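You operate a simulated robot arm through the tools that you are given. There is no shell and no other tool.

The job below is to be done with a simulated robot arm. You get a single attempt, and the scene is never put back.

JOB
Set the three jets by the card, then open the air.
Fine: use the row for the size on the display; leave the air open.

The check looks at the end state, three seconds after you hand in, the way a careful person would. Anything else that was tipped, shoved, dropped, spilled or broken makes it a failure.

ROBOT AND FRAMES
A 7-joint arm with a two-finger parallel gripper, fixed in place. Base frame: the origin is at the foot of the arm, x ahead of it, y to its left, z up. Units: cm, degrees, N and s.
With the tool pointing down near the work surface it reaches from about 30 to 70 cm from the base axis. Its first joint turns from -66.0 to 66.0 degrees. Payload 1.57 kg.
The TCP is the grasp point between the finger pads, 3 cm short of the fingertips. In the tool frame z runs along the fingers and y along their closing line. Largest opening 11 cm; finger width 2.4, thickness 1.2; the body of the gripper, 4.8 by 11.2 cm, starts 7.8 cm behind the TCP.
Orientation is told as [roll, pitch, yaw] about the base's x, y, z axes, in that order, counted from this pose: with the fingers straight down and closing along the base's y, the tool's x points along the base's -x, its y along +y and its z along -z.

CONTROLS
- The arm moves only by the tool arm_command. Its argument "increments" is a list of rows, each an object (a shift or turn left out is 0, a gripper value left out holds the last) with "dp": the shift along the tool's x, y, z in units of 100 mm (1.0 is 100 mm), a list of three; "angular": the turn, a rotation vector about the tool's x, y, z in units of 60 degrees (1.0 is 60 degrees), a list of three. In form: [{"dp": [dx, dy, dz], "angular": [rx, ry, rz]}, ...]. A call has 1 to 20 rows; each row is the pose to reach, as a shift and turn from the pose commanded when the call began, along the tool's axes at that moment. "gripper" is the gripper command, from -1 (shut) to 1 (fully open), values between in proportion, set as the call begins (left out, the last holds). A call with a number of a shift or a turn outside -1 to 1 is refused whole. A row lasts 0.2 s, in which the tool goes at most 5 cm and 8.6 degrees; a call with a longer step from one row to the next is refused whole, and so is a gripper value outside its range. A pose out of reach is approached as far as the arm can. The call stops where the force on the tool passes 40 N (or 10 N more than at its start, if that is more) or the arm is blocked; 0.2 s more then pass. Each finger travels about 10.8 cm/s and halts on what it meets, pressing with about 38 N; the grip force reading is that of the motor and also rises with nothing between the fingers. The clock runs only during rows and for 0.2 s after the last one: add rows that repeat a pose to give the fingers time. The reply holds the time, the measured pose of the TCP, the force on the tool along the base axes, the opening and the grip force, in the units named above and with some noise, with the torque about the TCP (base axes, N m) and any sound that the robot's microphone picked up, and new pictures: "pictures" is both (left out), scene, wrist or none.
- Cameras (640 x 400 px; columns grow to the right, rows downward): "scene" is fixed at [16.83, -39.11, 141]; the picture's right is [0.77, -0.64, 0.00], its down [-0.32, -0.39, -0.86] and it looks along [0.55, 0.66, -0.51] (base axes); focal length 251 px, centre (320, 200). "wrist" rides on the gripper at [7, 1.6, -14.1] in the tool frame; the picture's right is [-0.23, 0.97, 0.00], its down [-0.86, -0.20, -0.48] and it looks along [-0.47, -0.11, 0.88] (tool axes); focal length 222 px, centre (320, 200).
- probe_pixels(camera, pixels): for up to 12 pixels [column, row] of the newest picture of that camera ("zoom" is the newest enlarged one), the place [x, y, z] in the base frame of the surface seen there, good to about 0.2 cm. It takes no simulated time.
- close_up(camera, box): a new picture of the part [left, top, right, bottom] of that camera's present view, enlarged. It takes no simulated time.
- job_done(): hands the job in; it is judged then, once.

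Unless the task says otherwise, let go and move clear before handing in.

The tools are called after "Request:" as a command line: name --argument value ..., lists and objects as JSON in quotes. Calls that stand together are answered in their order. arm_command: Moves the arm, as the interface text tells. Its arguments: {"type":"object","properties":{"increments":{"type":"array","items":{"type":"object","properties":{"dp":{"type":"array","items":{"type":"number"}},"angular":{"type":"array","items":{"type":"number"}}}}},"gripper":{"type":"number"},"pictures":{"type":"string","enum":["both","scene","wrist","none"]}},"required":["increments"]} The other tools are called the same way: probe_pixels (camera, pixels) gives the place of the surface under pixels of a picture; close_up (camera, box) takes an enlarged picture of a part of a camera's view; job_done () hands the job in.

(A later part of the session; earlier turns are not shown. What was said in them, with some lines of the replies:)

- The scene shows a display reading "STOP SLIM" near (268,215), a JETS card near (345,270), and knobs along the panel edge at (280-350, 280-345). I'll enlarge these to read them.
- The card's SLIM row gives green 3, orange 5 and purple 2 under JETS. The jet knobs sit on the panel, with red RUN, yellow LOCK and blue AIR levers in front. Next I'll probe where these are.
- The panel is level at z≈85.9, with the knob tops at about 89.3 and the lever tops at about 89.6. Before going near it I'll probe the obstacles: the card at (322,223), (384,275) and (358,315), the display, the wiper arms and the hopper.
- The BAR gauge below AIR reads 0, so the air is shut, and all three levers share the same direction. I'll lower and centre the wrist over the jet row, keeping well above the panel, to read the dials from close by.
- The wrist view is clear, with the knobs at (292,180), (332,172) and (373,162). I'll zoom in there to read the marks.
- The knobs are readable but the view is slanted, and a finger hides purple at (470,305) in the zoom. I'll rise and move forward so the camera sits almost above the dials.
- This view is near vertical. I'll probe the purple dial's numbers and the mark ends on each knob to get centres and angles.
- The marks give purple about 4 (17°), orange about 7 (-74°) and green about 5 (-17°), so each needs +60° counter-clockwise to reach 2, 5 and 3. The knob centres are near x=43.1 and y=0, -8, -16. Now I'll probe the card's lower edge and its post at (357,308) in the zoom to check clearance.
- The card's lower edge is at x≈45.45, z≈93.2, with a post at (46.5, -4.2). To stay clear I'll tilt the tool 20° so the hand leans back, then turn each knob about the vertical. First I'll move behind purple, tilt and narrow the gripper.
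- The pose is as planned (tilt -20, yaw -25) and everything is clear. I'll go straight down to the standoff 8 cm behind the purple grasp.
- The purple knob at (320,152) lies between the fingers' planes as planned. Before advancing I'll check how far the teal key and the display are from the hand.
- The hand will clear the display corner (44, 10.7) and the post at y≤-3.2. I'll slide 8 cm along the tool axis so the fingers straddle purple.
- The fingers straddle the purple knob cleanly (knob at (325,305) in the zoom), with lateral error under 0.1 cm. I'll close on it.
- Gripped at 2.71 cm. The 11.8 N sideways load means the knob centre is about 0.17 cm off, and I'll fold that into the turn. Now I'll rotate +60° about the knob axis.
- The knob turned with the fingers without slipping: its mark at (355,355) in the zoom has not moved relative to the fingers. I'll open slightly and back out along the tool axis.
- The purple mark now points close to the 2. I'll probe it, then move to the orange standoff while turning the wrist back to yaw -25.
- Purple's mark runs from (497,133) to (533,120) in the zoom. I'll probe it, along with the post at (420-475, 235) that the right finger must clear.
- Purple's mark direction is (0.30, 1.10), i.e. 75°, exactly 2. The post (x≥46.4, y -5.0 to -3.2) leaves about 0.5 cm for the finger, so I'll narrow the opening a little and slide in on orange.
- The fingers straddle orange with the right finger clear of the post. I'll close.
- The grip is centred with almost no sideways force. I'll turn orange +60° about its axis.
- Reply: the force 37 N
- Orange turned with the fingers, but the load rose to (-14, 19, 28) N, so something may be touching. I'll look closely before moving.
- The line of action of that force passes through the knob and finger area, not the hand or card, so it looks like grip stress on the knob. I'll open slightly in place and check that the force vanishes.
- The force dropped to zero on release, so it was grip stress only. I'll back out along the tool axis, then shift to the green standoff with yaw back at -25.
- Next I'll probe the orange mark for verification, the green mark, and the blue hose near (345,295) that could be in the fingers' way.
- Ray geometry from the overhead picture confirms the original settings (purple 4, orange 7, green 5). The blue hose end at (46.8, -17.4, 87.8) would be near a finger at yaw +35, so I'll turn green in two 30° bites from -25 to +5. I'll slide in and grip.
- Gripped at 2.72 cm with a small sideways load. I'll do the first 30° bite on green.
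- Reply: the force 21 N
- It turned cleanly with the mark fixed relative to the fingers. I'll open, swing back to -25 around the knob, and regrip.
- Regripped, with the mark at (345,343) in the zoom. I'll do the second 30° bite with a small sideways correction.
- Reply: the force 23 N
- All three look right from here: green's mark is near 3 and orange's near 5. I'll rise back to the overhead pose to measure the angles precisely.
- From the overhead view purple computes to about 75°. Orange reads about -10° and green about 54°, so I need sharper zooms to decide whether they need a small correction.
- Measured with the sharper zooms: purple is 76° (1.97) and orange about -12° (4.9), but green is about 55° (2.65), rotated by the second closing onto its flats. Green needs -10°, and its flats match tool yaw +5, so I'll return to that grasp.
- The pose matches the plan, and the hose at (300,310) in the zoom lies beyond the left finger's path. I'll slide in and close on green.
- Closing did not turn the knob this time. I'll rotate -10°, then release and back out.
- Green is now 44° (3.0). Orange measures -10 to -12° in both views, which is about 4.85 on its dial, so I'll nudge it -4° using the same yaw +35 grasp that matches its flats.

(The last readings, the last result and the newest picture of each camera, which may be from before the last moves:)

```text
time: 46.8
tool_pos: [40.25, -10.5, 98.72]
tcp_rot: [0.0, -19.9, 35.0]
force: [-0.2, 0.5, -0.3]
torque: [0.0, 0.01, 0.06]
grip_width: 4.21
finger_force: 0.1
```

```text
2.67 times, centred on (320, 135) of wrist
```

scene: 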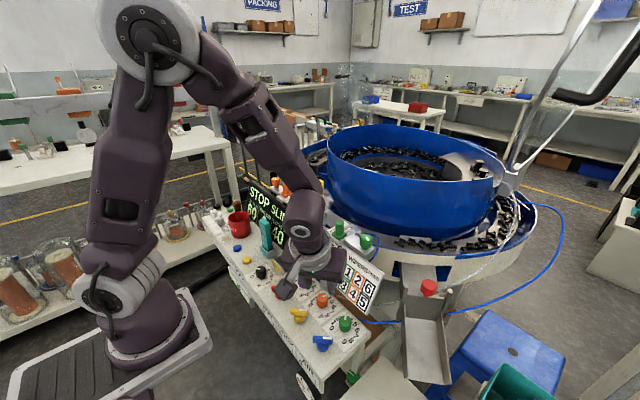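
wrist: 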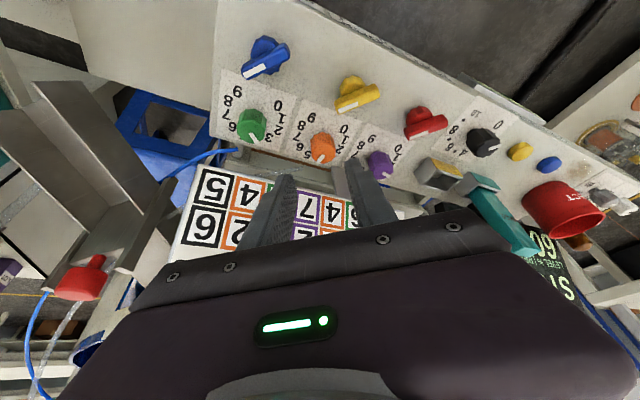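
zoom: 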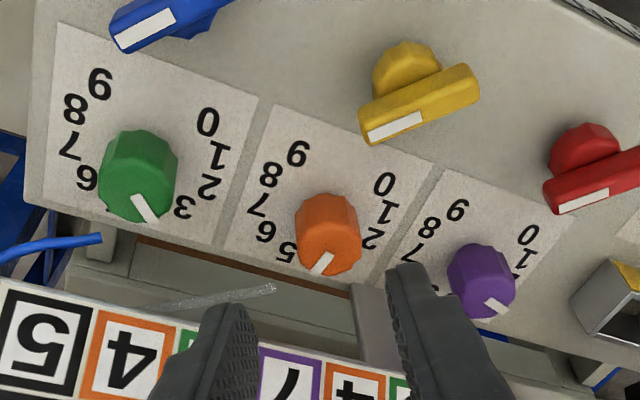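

I'm 0.3 cm off sideways, so I'll correct that during the slide-in and then close on orange.

Request:
arm_command --increments '[{"dp": [0, 0.03, 0.1]}, {"dp": [0, 0.03, 0.3]}, {"dp": [0, 0.03, 0.5]}, {"dp": [0, 0.03, 0.65]}, {"dp": [0, 0.03, 0.8]}, {"dp": [0, 0.03, 0.88]}, {"dp": [0, 0.03, 0.88]}]' --pictures "wrist"

Request:
close_up --camera "wrist" --box '[240, 90, 400, 210]'

Request:
arm_command --increments '[{"dp": [0, 0, 0]}, {"dp": [0, 0, 0]}, {"dp": [0, 0, 0]}]' --gripper -1 --pictures "wrist"

Request:
close_up --camera "wrist" --box '[240, 90, 400, 210]'

```text
time: 48.4
tool_pos: [42.6, -8.45, 90.47]
tcp_rot: [-0.1, -20.0, 35.1]
force: [-0.4, 0.1, 0.7]
torque: [0.0, -0.02, 0.03]
grip_width: 4.18
finger_force: 0.1
```

wrist: 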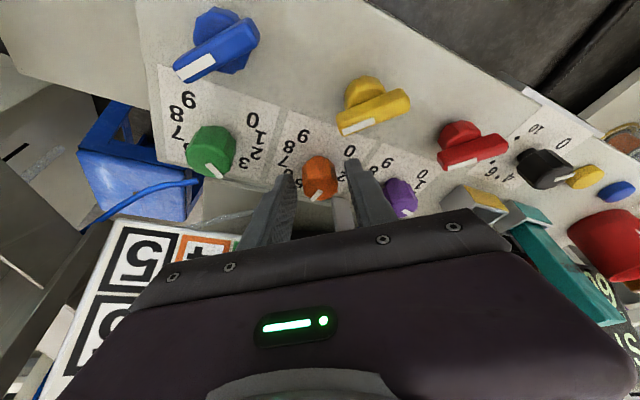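

```text
3.33 times, centred on (320, 150) of wrist
```

zoom: 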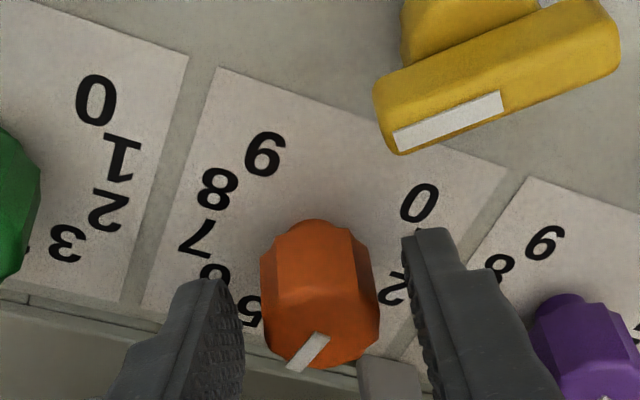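

```text
time: 49.2
tool_pos: [42.54, -8.52, 90.44]
tcp_rot: [0.1, -20.0, 35.0]
force: [3.2, -0.3, -7.6]
torque: [0.09, -0.25, -0.02]
grip_width: 2.68
finger_force: 37.7
```

wrist: 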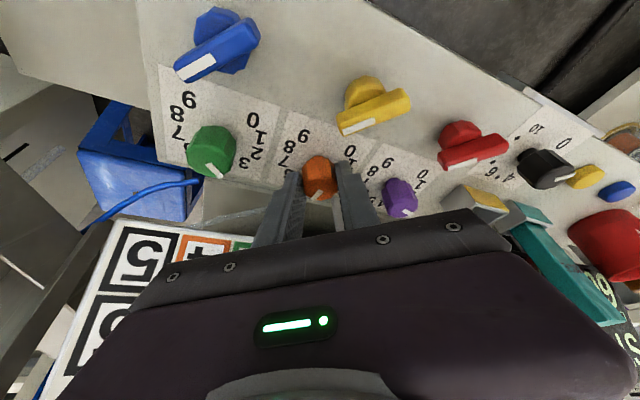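

```text
3.33 times, centred on (320, 150) of wrist
```

zoom: 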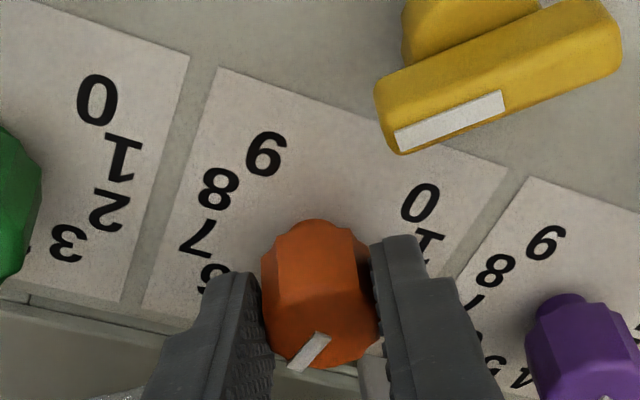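

Centred grip with no change on closing. I'll turn -4°, release, retreat and go overhead again.

Request:
arm_command --increments '[{"dp": [0, 0.0056, 0], "angular": [0.0228, 0, 0.0627]}, {"dp": [0, 0.0056, 0], "angular": [0.0228, 0, 0.0627]}, {"dp": [0, 0.0056, 0], "angular": [0.0228, 0, 0.0627]}]' --pictures "none"

Request:
arm_command --increments '[{"dp": [0, 0, 0]}, {"dp": [0, 0, 0]}, {"dp": [0, 0, -0.2]}, {"dp": [0, 0, -0.45]}, {"dp": [0, 0, -0.7]}, {"dp": [0, 0, -0.9]}, {"dp": [0, 0, -0.9]}]' --gripper -0.236 --pictures "wrist"

Request:
arm_command --increments '[{"dp": [-0.054, 0, -0.148], "angular": [0.0353, 0, 0.0971]}, {"dp": [-0.108, 0, -0.296], "angular": [0.0707, 0, 0.1943]}, {"dp": [-0.161, 0, -0.443], "angular": [0.106, 0, 0.2914]}, {"dp": [-0.215, 0, -0.591], "angular": [0.1414, 0, 0.3886]}, {"dp": [-0.269, 0, -0.739], "angular": [0.1767, 0, 0.4857]}, {"dp": [-0.269, 0, -0.739], "angular": [0.1767, 0, 0.4857]}]' --pictures "none"

Request:
arm_command --increments '[{"dp": [-0.17, 0.07, -0.15], "angular": [0, 0.111, 0]}, {"dp": [-0.34, 0.14, -0.3], "angular": [0, 0.222, 0]}, {"dp": [-0.515, 0.22, -0.451], "angular": [0, 0.3333, 0]}, {"dp": [-0.515, 0.22, -0.451], "angular": [0, 0.3333, 0]}, {"dp": [-0.515, 0.22, -0.451], "angular": [0, 0.3333, 0]}]'

Request:
close_up --camera "wrist" --box '[260, 70, 420, 170]'

```text
time: 50.0
tool_pos: [42.58, -8.3, 90.6]
tcp_rot: [0.1, -19.9, 31.0]
force: [15.5, -3.8, -31.7]
torque: [-0.09, -0.14, -0.08]
grip_width: 2.69
finger_force: 37.0
```

```text
time: 51.6
tool_pos: [39.78, -10.03, 99.27]
tcp_rot: [-0.1, -20.0, 31.1]
force: [0.3, -0.6, 0.3]
torque: [-0.02, -0.01, -0.02]
grip_width: 4.21
finger_force: 0.1
```

wrist: 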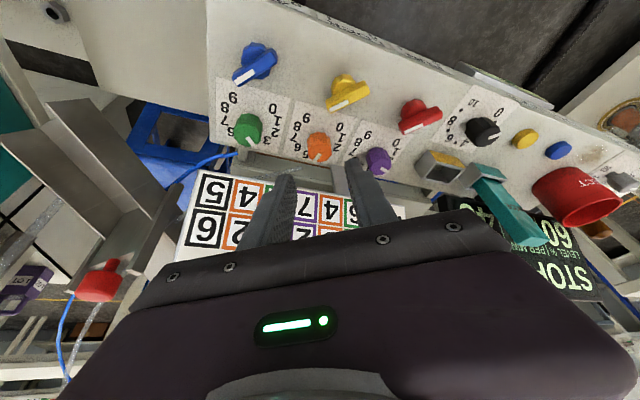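

```text
time: 53.0
tool_pos: [39.74, -9.89, 106.88]
tcp_rot: [-0.1, -19.9, 0.0]
force: [0.7, -0.3, 0.0]
torque: [0.03, -0.01, 0.01]
grip_width: 4.23
finger_force: 0.0
```

```text
time: 54.2
tool_pos: [43.22, -7.71, 112.82]
tcp_rot: [0.0, -0.1, 0.0]
force: [-0.1, -0.2, 1.0]
torque: [0.01, -0.02, 0.0]
grip_width: 4.19
finger_force: 0.0
```

scene: 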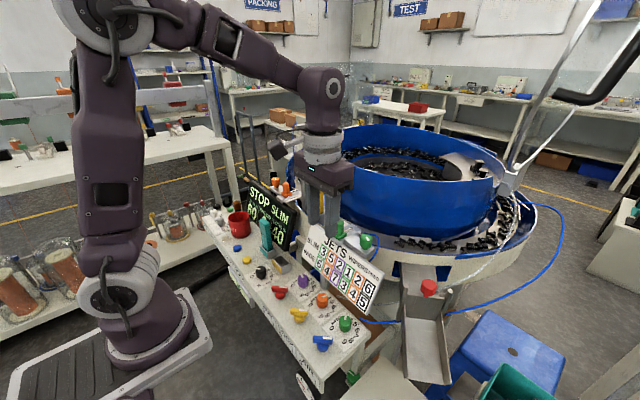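
wrist: 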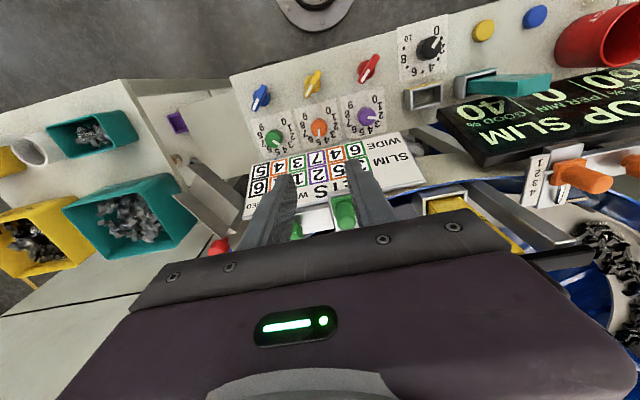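

```text
4.00 times, centred on (340, 120) of wrist
```

zoom: 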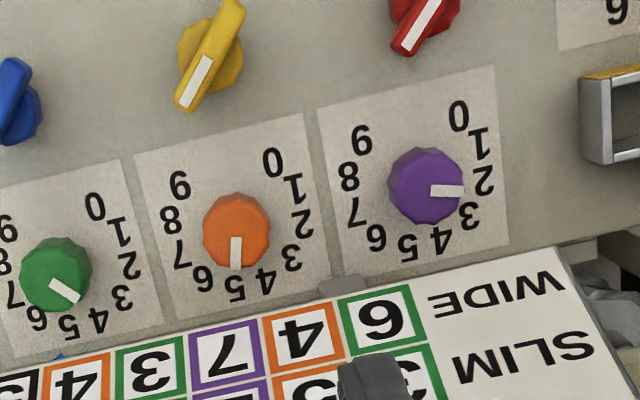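

I'll zoom on orange to confirm, and on the blue AIR lever to plan its grasp.

Request:
close_up --camera "wrist" --box '[296, 105, 344, 150]'

Request:
close_up --camera "wrist" --box '[240, 75, 288, 120]'

Request:
probe_pixels --camera "zoom" --pixels '[[300, 130], [205, 355], [255, 240], [200, 220], [350, 250], [310, 310], [240, 170]]'

```text
8.89 times, centred on (320, 128) of wrist
```

zoom: 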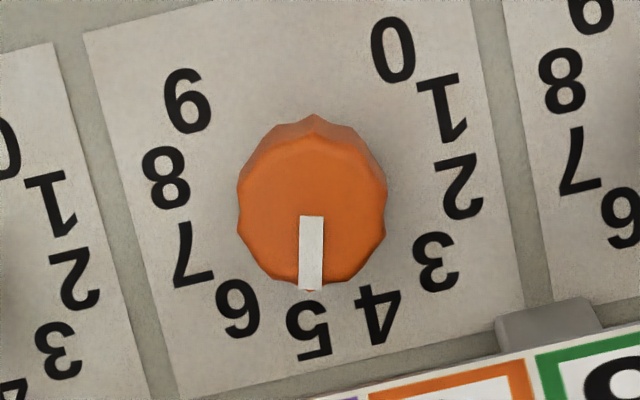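

```text
8.89 times, centred on (264, 98) of wrist
```

zoom: 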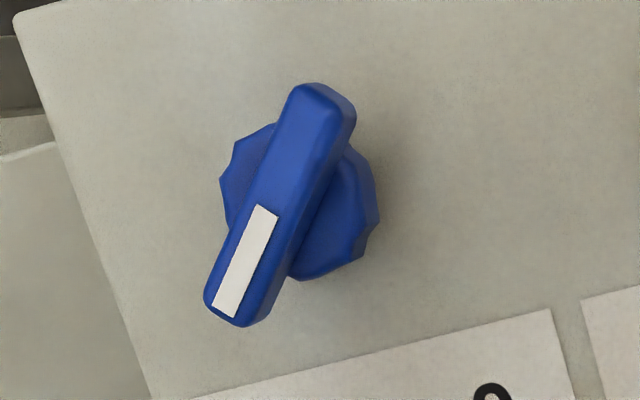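

```text
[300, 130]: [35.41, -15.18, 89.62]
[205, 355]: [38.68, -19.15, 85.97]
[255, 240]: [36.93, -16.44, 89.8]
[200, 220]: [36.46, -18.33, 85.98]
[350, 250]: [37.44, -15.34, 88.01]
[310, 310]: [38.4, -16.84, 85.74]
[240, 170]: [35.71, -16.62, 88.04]
```

Orange is now about -13.5° (4.95), green 3.0 and purple 1.97. The blue lever bar is centred near (36.7, -15.85) at -45°, 1 cm wide, its top at z 89.75 and the base beneath at 88.0. I'll move above it with the tool vertical and yaw -45.

Request:
arm_command --increments '[{"dp": [0.2, -0.25, 0.2]}, {"dp": [0.4, -0.5, 0.5]}, {"dp": [0.6, -0.75, 0.8]}, {"dp": [0.65, -0.81, 1.0]}, {"dp": [0.65, -0.81, 1.0]}]' --pictures "none"

Request:
arm_command --increments '[{"angular": [0, 0, 0.125]}, {"angular": [0, 0, 0.25]}, {"angular": [0, 0, 0.375]}, {"angular": [0, 0, 0.5]}, {"angular": [0, 0, 0.625]}, {"angular": [0, 0, 0.75]}, {"angular": [0, 0, 0.75]}]'

Request:
close_up --camera "wrist" --box '[220, 60, 420, 210]'

Request:
close_up --camera "scene" --box '[260, 320, 360, 400]'

```text
time: 55.4
tool_pos: [36.62, -15.72, 102.91]
tcp_rot: [0.0, 0.0, 0.0]
force: [-0.1, 0.0, 0.5]
torque: [-0.01, 0.0, 0.0]
grip_width: 4.18
finger_force: 0.0
```

```text
time: 57.0
tool_pos: [36.7, -15.86, 103.01]
tcp_rot: [0.1, 0.0, -45.2]
force: [0.5, 0.5, 0.6]
torque: [0.04, -0.03, 0.02]
grip_width: 4.2
finger_force: 0.0
```

scene: 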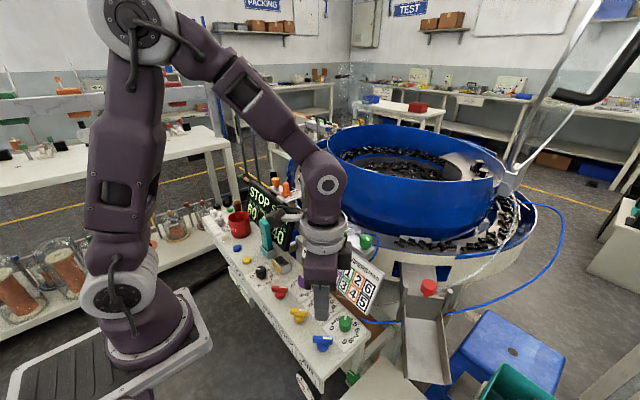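
wrist: 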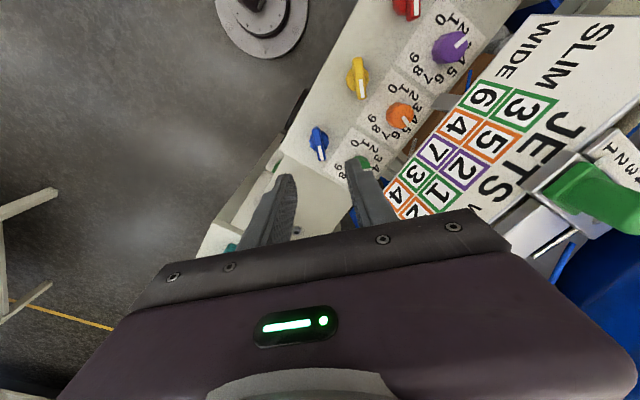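

```text
2.67 times, centred on (320, 135) of wrist
```

zoom: 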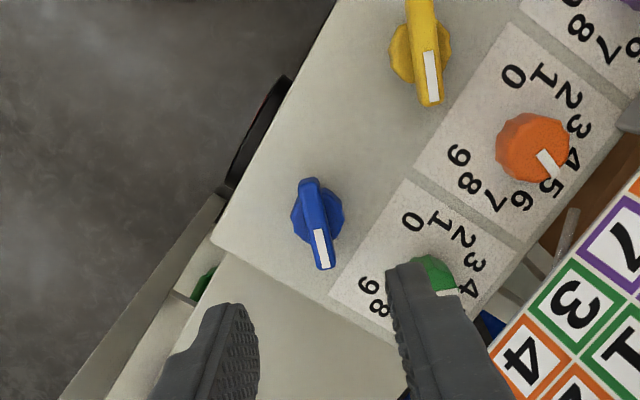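

```text
5.00 times, centred on (310, 360) of scene
```

zoom: 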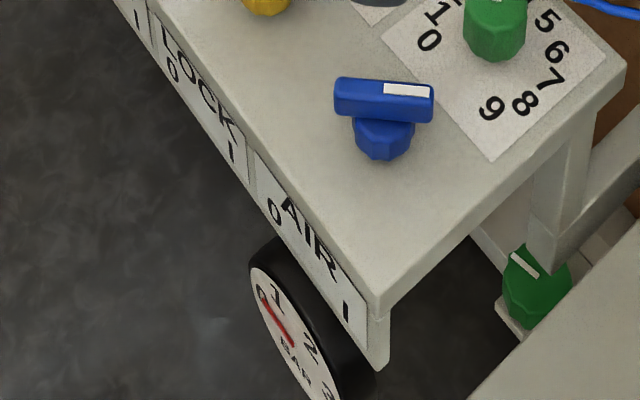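

The gauge still reads 0 (needle at (280,320) in the zoom). The lever is aligned between the fingers' planes, so I'll descend 8 cm and check, then go down to the grasp.

Request:
arm_command --increments '[{"dp": [0, 0, 0.3]}, {"dp": [0, 0, 0.6]}, {"dp": [0, 0, 0.8]}, {"dp": [0, 0, 0.8]}]'

Request:
close_up --camera "wrist" --box '[240, 90, 400, 210]'

Request:
close_up --camera "scene" --box '[275, 290, 375, 370]'

```text
time: 58.0
tool_pos: [36.72, -15.64, 94.81]
tcp_rot: [0.0, 0.1, -44.9]
force: [-0.4, -0.4, 0.0]
torque: [0.01, -0.04, -0.03]
grip_width: 4.2
finger_force: 0.1
```

scene: 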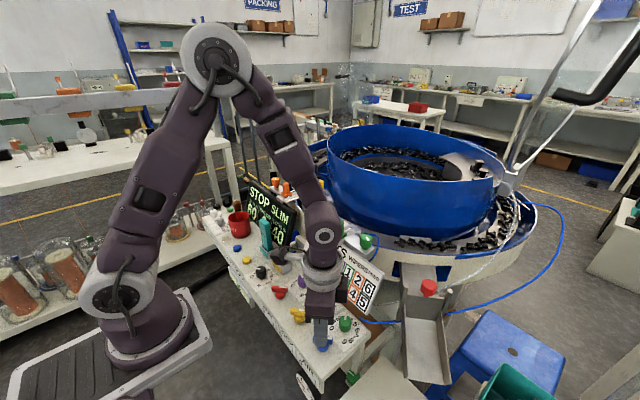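
wrist: 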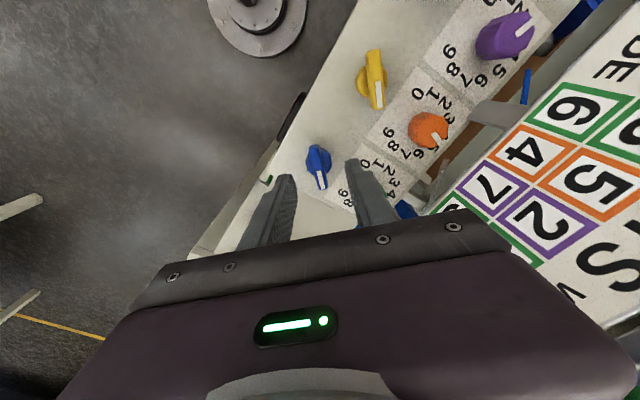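

```text
3.33 times, centred on (320, 150) of wrist
```

zoom: 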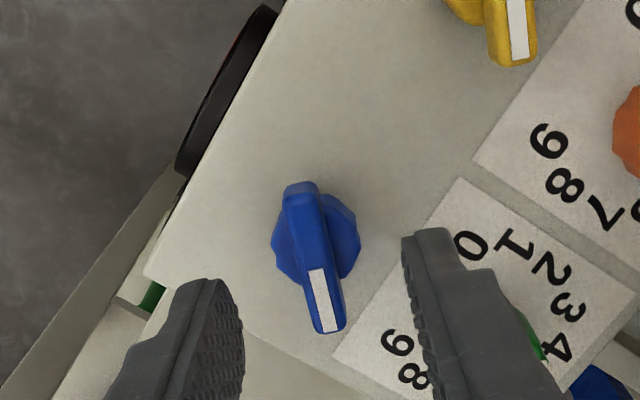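

```text
5.00 times, centred on (325, 330) of scene
```

zoom: 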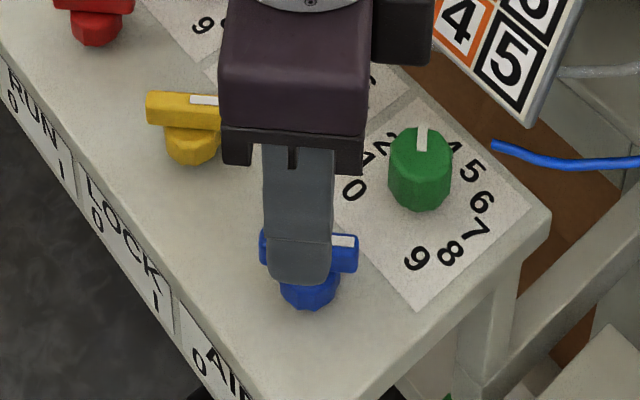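

Well aligned. I'll descend 3.5 cm so the tips end at about z 88.3 beside the bar, then close.

Request:
arm_command --increments '[{"dp": [0, 0, 0.15]}, {"dp": [0, 0, 0.3]}, {"dp": [0, 0, 0.35]}, {"dp": [0, 0, 0.35]}]' --pictures "wrist"

Request:
arm_command --increments '[{"dp": [0, 0, 0]}, {"dp": [0, 0, 0]}, {"dp": [0, 0, 0]}, {"dp": [0, 0, 0]}]' --gripper -1

Request:
close_up --camera "wrist" --box '[240, 90, 400, 210]'

Request:
close_up --camera "scene" --box '[275, 310, 375, 390]'

```text
time: 59.0
tool_pos: [36.55, -15.88, 91.52]
tcp_rot: [0.0, 0.0, -45.0]
force: [-0.2, 0.2, -0.2]
torque: [0.02, 0.02, -0.02]
grip_width: 4.2
finger_force: 0.0
```

wrist: 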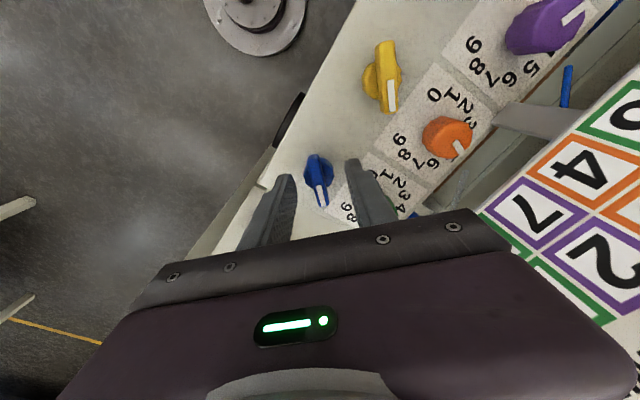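

```text
time: 60.0
tool_pos: [36.57, -15.95, 91.39]
tcp_rot: [-0.1, 0.1, -45.0]
force: [-15.8, -18.1, -7.0]
torque: [-0.8, -0.11, 0.0]
grip_width: 1.01
finger_force: 27.4
```

scene: 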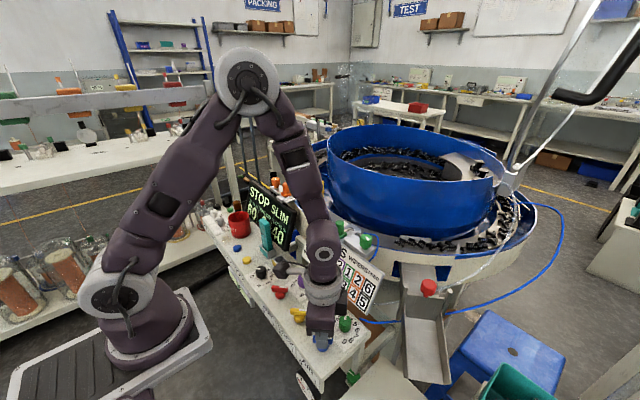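
wrist: 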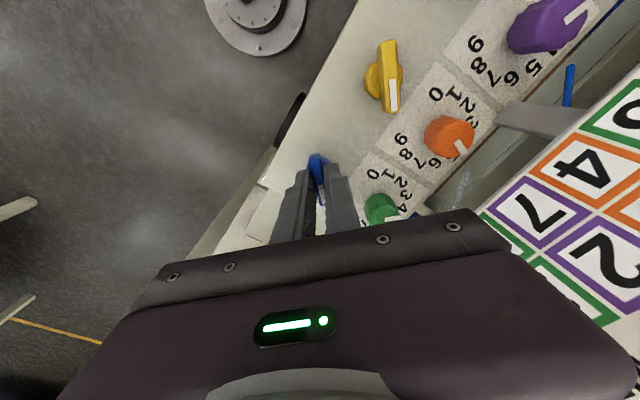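

```text
3.33 times, centred on (320, 150) of wrist
```

zoom: 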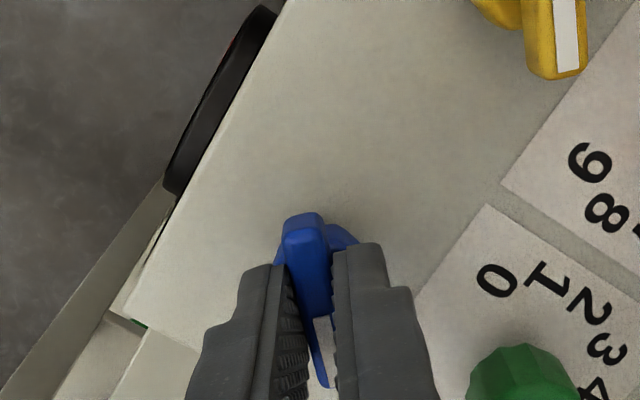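

```text
5.00 times, centred on (325, 350) of scene
```

zoom: 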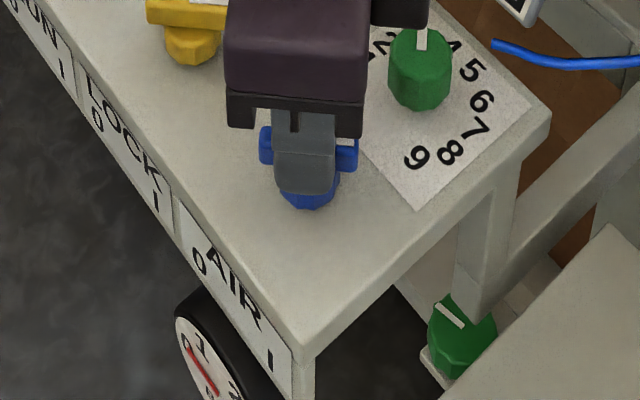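

The bar is gripped at 1.01 cm, and I'll relax the 24 N side load with a 0.2 cm shift. To find which way the valve turns, I'll try a gentle +15° counter-clockwise and read the torque.

Request:
arm_command --increments '[{"dp": [0, -0.01, 0]}, {"dp": [0, -0.02, 0], "angular": [0, 0, -0.06]}, {"dp": [0, -0.02, 0], "angular": [0, 0, -0.125]}, {"dp": [0, -0.02, 0], "angular": [0, 0, -0.19]}, {"dp": [0, -0.02, 0], "angular": [0, 0, -0.25]}]'

Request:
close_up --camera "scene" --box '[275, 310, 375, 390]'

Request:
close_up --camera "wrist" --box '[240, 90, 400, 210]'

```text
time: 61.2
tool_pos: [36.53, -16.01, 91.48]
tcp_rot: [0.0, -0.2, -29.9]
force: [5.8, 2.4, -2.1]
torque: [-0.03, 0.18, -1.09]
grip_width: 1.62
finger_force: 31.9
```

scene: 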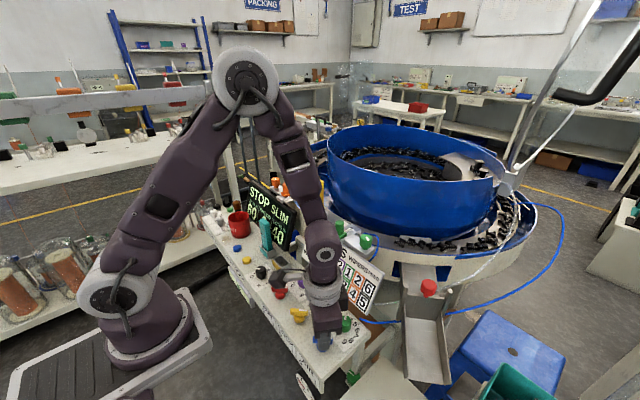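
wrist: 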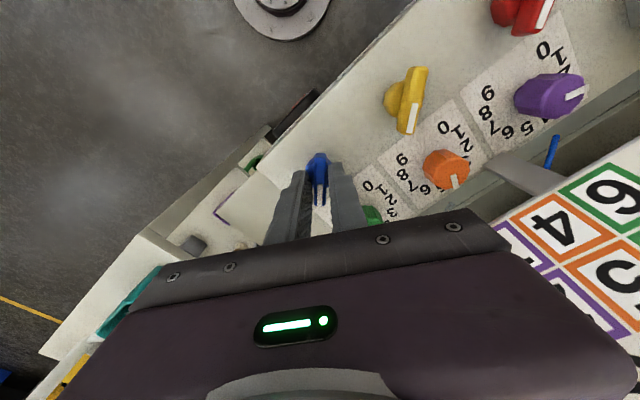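

```text
5.00 times, centred on (325, 350) of scene
```

zoom: 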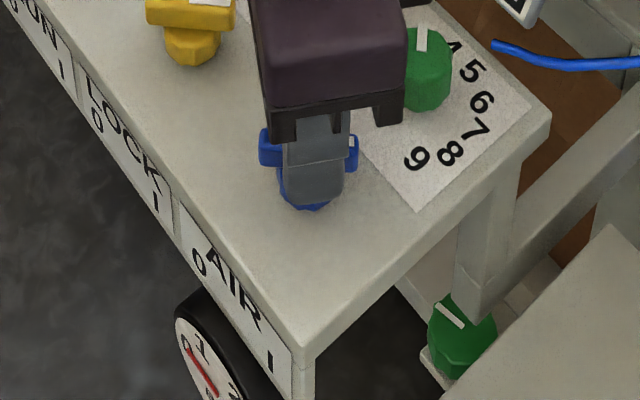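

```text
3.33 times, centred on (320, 150) of wrist
```

zoom: 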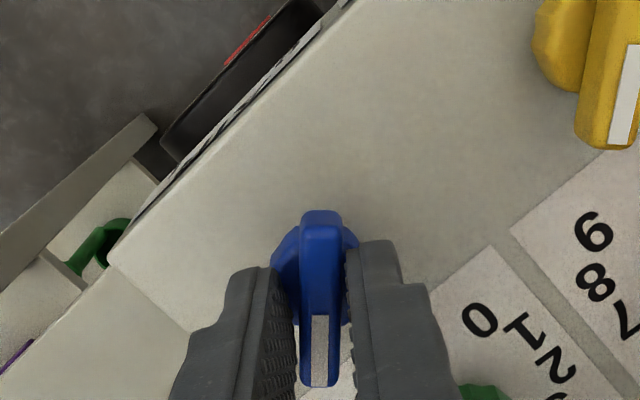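

Turning counter-clockwise met a stop: torque -1.09 N·m, the fingers spread to 1.62, and the bar stayed put. So the valve opens clockwise; I'll return and turn clockwise 30° past the starting angle.

Request:
arm_command --increments '[{"angular": [0, 0, 0.125]}, {"angular": [0, 0, 0.25]}, {"angular": [0, 0, 0.25]}, {"angular": [0, 0, 0.35]}, {"angular": [0, 0, 0.45]}, {"angular": [0, 0, 0.55]}, {"angular": [0, 0, 0.65]}, {"angular": [0, 0, 0.75]}, {"angular": [0, 0, 0.75]}]'

Request:
close_up --camera "wrist" --box '[240, 90, 400, 210]'

Request:
close_up --camera "scene" --box '[275, 310, 375, 390]'

```text
time: 63.2
tool_pos: [36.61, -15.76, 91.45]
tcp_rot: [0.0, 0.1, -74.9]
force: [21.2, 29.4, 14.3]
torque: [0.74, -0.37, 0.05]
grip_width: 0.99
finger_force: 27.9
```

scene: 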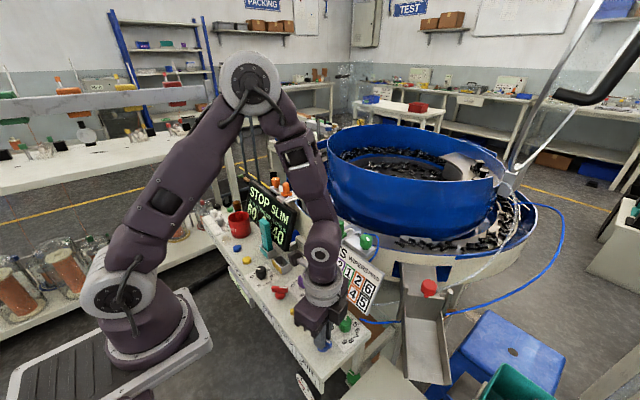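
wrist: 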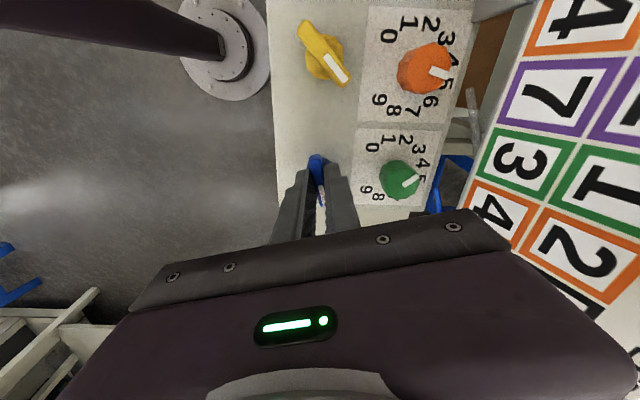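

```text
3.33 times, centred on (320, 150) of wrist
```

zoom: 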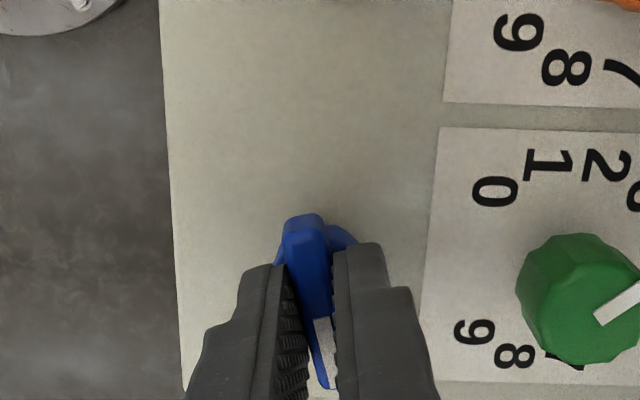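

```text
5.00 times, centred on (325, 350) of scene
```

zoom: 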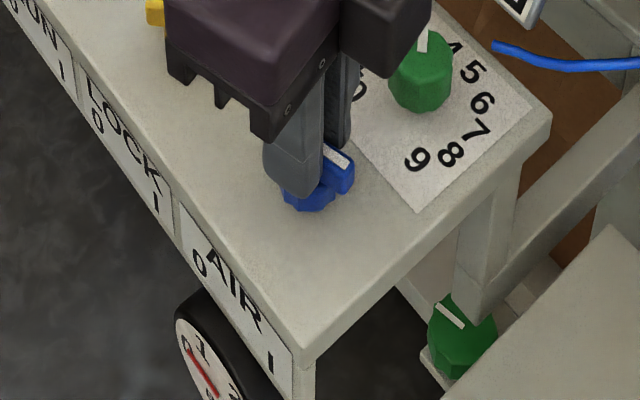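

The lever is turning clockwise now (bar visibly rotated, width 0.99, no torsion), with about 36 N of side load from a centre offset. I'll shift to relax that and continue 30° clockwise.

Request:
arm_command --increments '[{"dp": [0.01, 0.013, 0]}, {"dp": [0.019, 0.026, 0], "angular": [0, 0, 0.1]}, {"dp": [0.019, 0.026, 0], "angular": [0, 0, 0.2]}, {"dp": [0.019, 0.026, 0], "angular": [0, 0, 0.3]}, {"dp": [0.019, 0.026, 0], "angular": [0, 0, 0.4]}, {"dp": [0.019, 0.026, 0], "angular": [0, 0, 0.5]}, {"dp": [0.019, 0.026, 0], "angular": [0, 0, 0.5]}]'

Request:
close_up --camera "scene" --box '[275, 310, 375, 390]'

```text
time: 64.8
tool_pos: [36.68, -16.01, 91.39]
tcp_rot: [0.0, -0.1, -105.1]
force: [-2.4, -15.3, -7.8]
torque: [-0.83, 0.22, -0.04]
grip_width: 1.0
finger_force: 28.3
```

scene: 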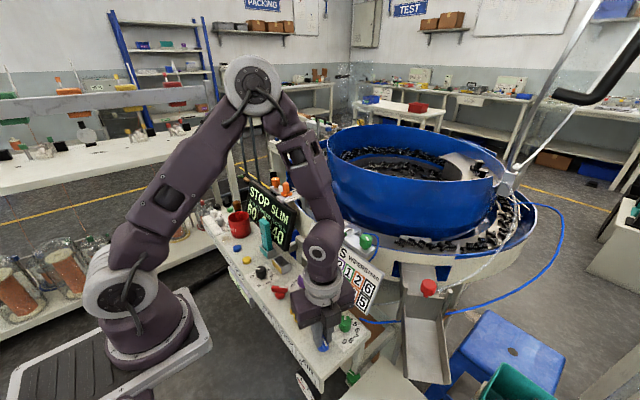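
wrist: 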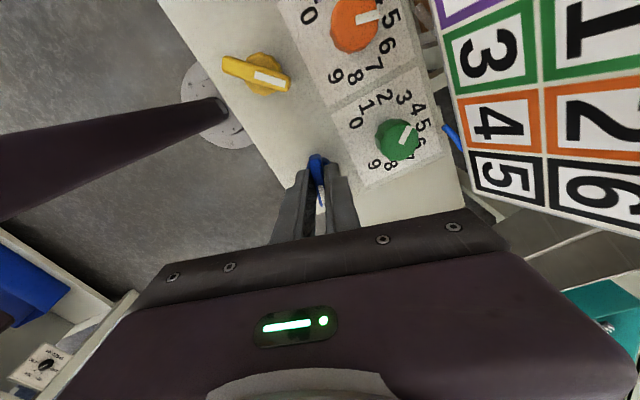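

```text
5.00 times, centred on (325, 350) of scene
```

zoom: 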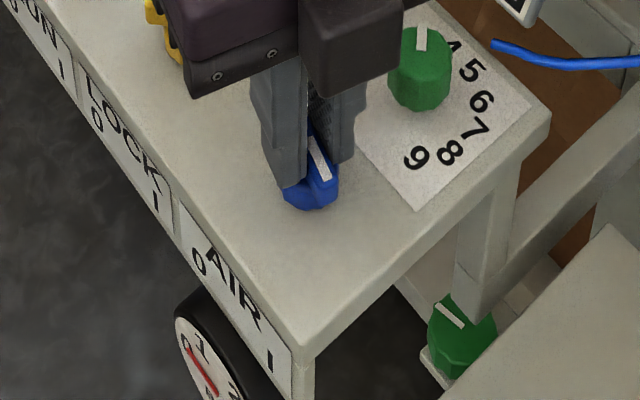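

It's at -105°, still turning freely, with low load. I'll continue 30° to -135°.

Request:
arm_command --increments '[{"angular": [0, 0, 0.1]}, {"angular": [0, 0, 0.2]}, {"angular": [0, 0, 0.3]}, {"angular": [0, 0, 0.4]}, {"angular": [0, 0, 0.5]}, {"angular": [0, 0, 0.5]}]'

Request:
close_up --camera "scene" --box '[275, 310, 375, 390]'

Request:
close_up --camera "wrist" --box '[240, 90, 400, 210]'

```text
time: 66.2
tool_pos: [36.76, -15.8, 91.41]
tcp_rot: [0.2, 0.1, -135.0]
force: [-1.3, -24.4, -1.7]
torque: [-0.52, 0.22, 0.05]
grip_width: 0.98
finger_force: 28.0
```

scene: 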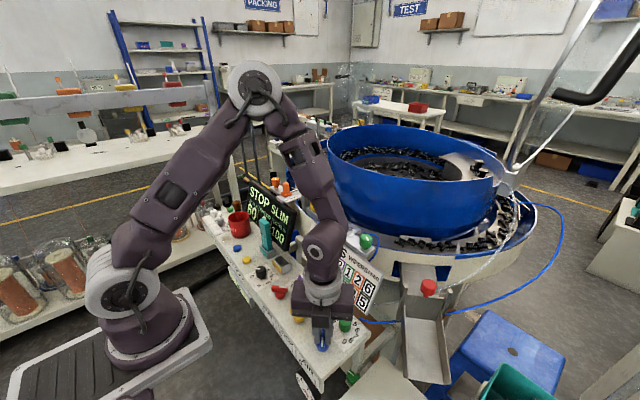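
wrist: 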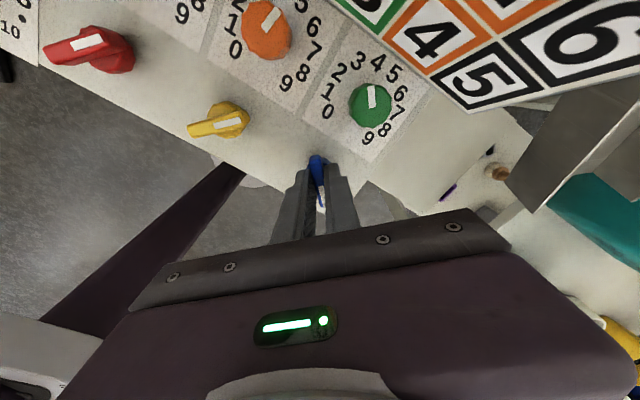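

```text
5.00 times, centred on (325, 350) of scene
```

zoom: 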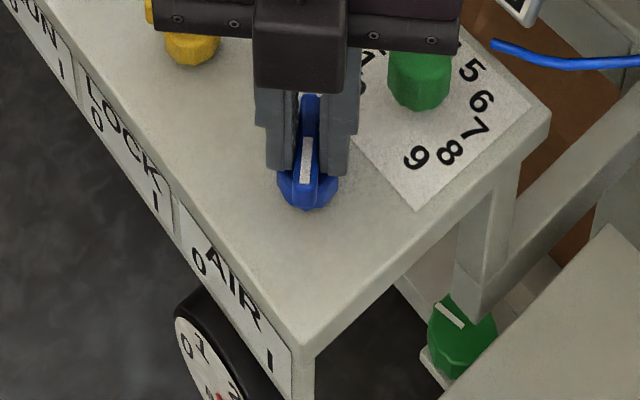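

```text
3.33 times, centred on (320, 150) of wrist
```

zoom: 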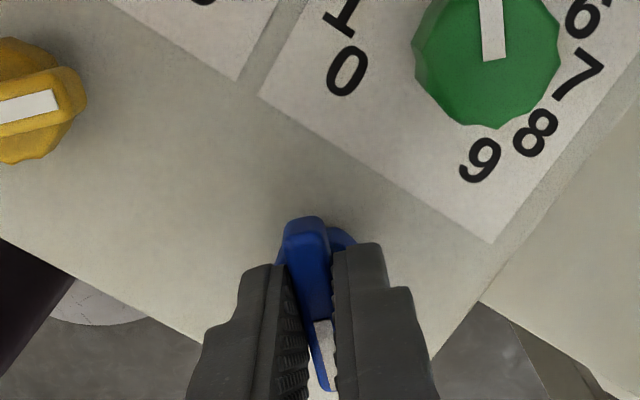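

The gauge needle has left 0 and the display's GOOD % has changed to 100. I'll nudge 4° more to feel whether the lever is at its full-open stop.

Request:
arm_command --increments '[{"angular": [0, 0, 0.035]}, {"angular": [0, 0, 0.07]}, {"angular": [0, 0, 0.07]}]' --pictures "wrist"

Request:
close_up --camera "scene" --box '[275, 330, 345, 400]'

Request:
close_up --camera "scene" --box '[230, 170, 310, 260]'

```text
time: 67.0
tool_pos: [36.73, -15.91, 91.3]
tcp_rot: [0.1, 0.1, -139.2]
force: [5.8, -19.5, -1.3]
torque: [-0.33, 0.09, 0.71]
grip_width: 1.13
finger_force: 28.9
```

wrist: 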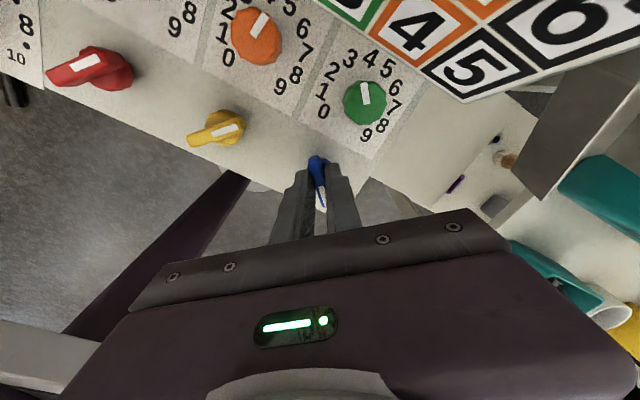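

```text
5.71 times, centred on (310, 365) of scene
```

zoom: 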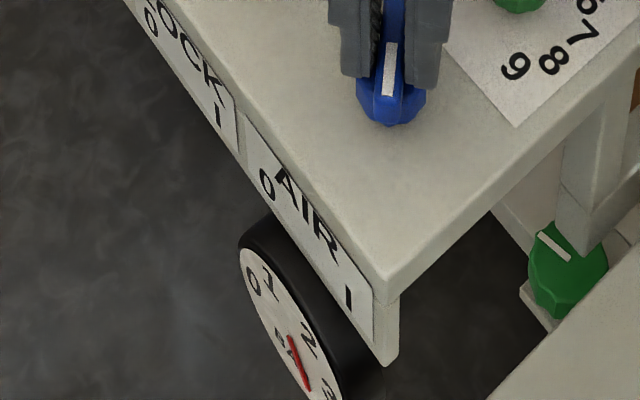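

```text
4.44 times, centred on (270, 215) of scene
```

zoom: 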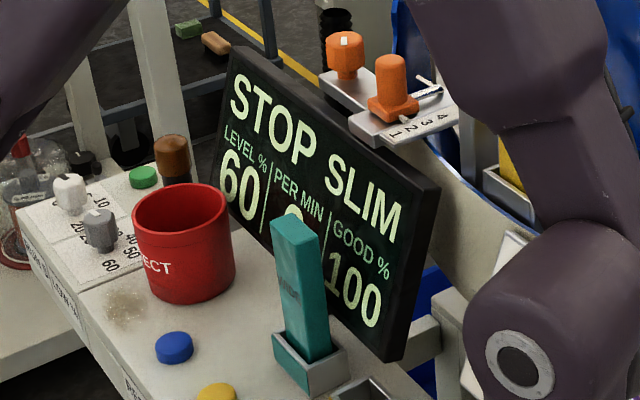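

Torque rose to 0.7 N·m, so the lever is at its open stop, and the gauge and GOOD 100% agree. I'll open the fingers and lift straight up.

Request:
arm_command --increments '[{"dp": [0, 0, 0]}, {"dp": [0, 0, 0]}, {"dp": [0, 0, 0]}, {"dp": [0, 0, -0.2]}, {"dp": [0, 0, -0.5]}, {"dp": [0, 0, -0.8]}, {"dp": [0, 0, -1.0]}, {"dp": [0, 0, -1.0]}]' --gripper -0.236 --pictures "none"

Request:
arm_command --increments '[{"dp": [0, 0, -0.4], "angular": [0, 0, -0.125]}, {"dp": [0, 0, -0.8], "angular": [0, 0, -0.25]}, {"dp": [0, 0, -1.0], "angular": [0, 0, -0.375]}, {"dp": [0, 0, -1.0], "angular": [0, 0, -0.5]}, {"dp": [0, 0, -1.0], "angular": [0, 0, -0.625]}, {"dp": [0, 0, -1.0], "angular": [0, 0, -0.75]}, {"dp": [0, 0, -1.0], "angular": [0, 0, -0.875]}, {"dp": [0, 0, -1.0], "angular": [0, 0, -1.0]}, {"dp": [0, 0, -1.0], "angular": [0, 0, -1.0]}]' --pictures "none"

Request:
arm_command --increments '[{"angular": [0, 0, -0.125]}, {"angular": [0, 0, -0.25]}, {"angular": [0, 0, -0.375]}, {"angular": [0, 0, -0.5]}, {"angular": [0, 0, -0.625]}, {"angular": [0, 0, -0.75]}, {"angular": [0, 0, -0.875]}, {"angular": [0, 0, -1.0]}, {"angular": [0, 0, -1.0]}]'

Request:
close_up --camera "wrist" --box '[240, 60, 440, 210]'

Request:
close_up --camera "scene" --box '[230, 240, 370, 370]'

```text
time: 68.8
tool_pos: [36.56, -15.9, 101.44]
tcp_rot: [0.1, 0.0, -139.2]
force: [0.2, -1.3, 0.1]
torque: [0.0, -0.02, 0.0]
grip_width: 4.22
finger_force: 0.0
```

```text
time: 70.8
tool_pos: [36.67, -15.65, 111.44]
tcp_rot: [-0.1, 0.0, -79.0]
force: [0.1, -0.2, 0.5]
torque: [-0.03, -0.01, 0.04]
grip_width: 4.2
finger_force: 0.2
```

```text
time: 72.8
tool_pos: [36.58, -15.76, 111.3]
tcp_rot: [0.0, 0.1, -19.1]
force: [0.4, 1.0, -0.6]
torque: [-0.02, 0.01, -0.01]
grip_width: 4.2
finger_force: 0.1
```

scene: 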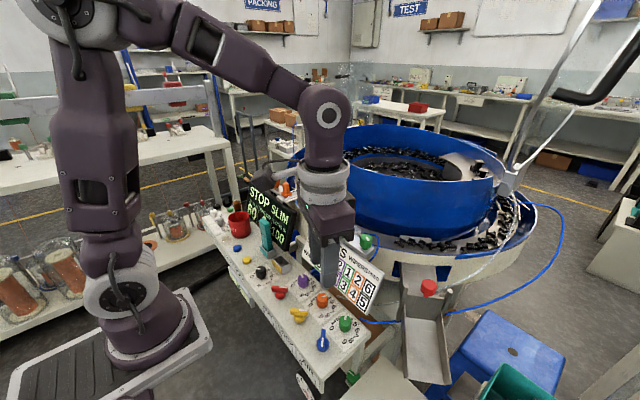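
wrist: 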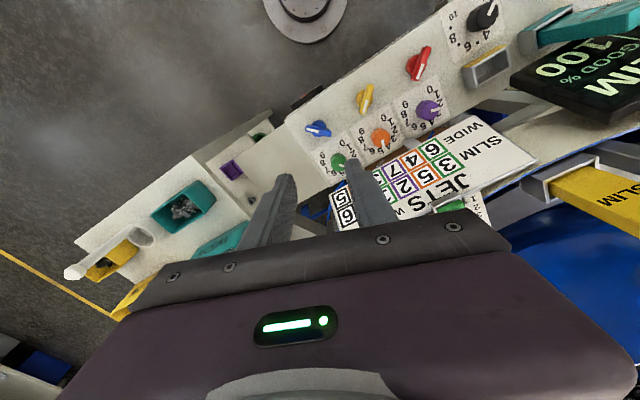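

```text
2.67 times, centred on (340, 135) of wrist
```

zoom: 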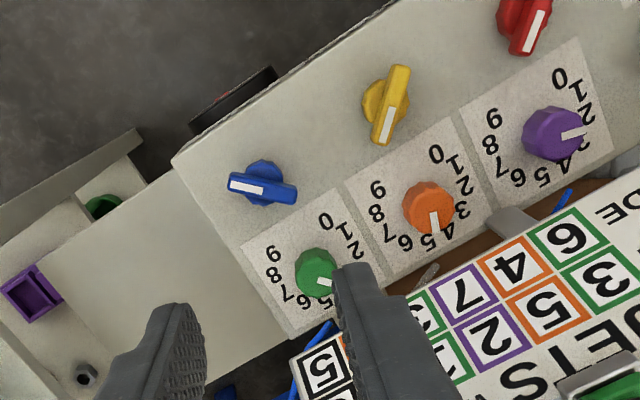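

```text
3.08 times, centred on (300, 305) of scene
```

zoom: 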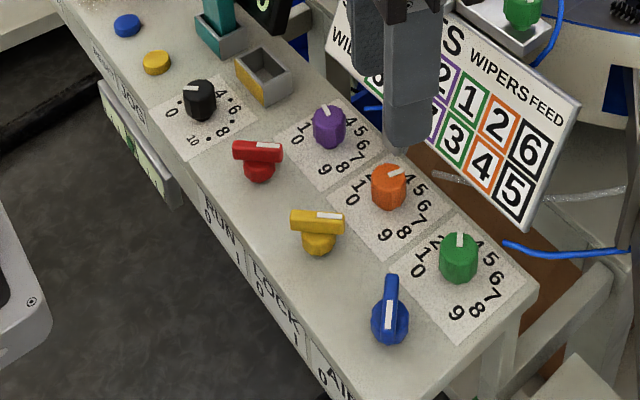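

Everything is clear: blue is turned to its open stop, the display at (590,60) in the wrist view reads GOOD 100, and the jets sit at green 3, orange 5 and purple 2. RUN, LOCK and the feed dial are untouched and the arm is clear, so I'm handing in.

Request:
job_done

```text
The job is handed in.
```

The three jets are set to the card's SLIM row, and the air is open. I've handed the job in.

| Jet | Was | Now | How close |
|---|---|---|---|
| Green | 5 | 3 | within about 0.05 of a division |
| Orange | 7 | 5 | reads about 4.95 |
| Purple | 4 | 2 | reads about 1.97 |

- **Air:** the blue lever is turned clockwise to its stop. The gauge needle has come up from 0, and GOOD % on the display went from 40 to 100.
- **Corrections:** green was off by about a third of a division after my first turns, and orange by less. I nudged both back and checked each again from above.
- **Everything else:** RUN, LOCK, the feed dial and the wipers were left as they were, and I saw nothing tipped or moved. The display still says STOP, since starting it wasn't part of the job.
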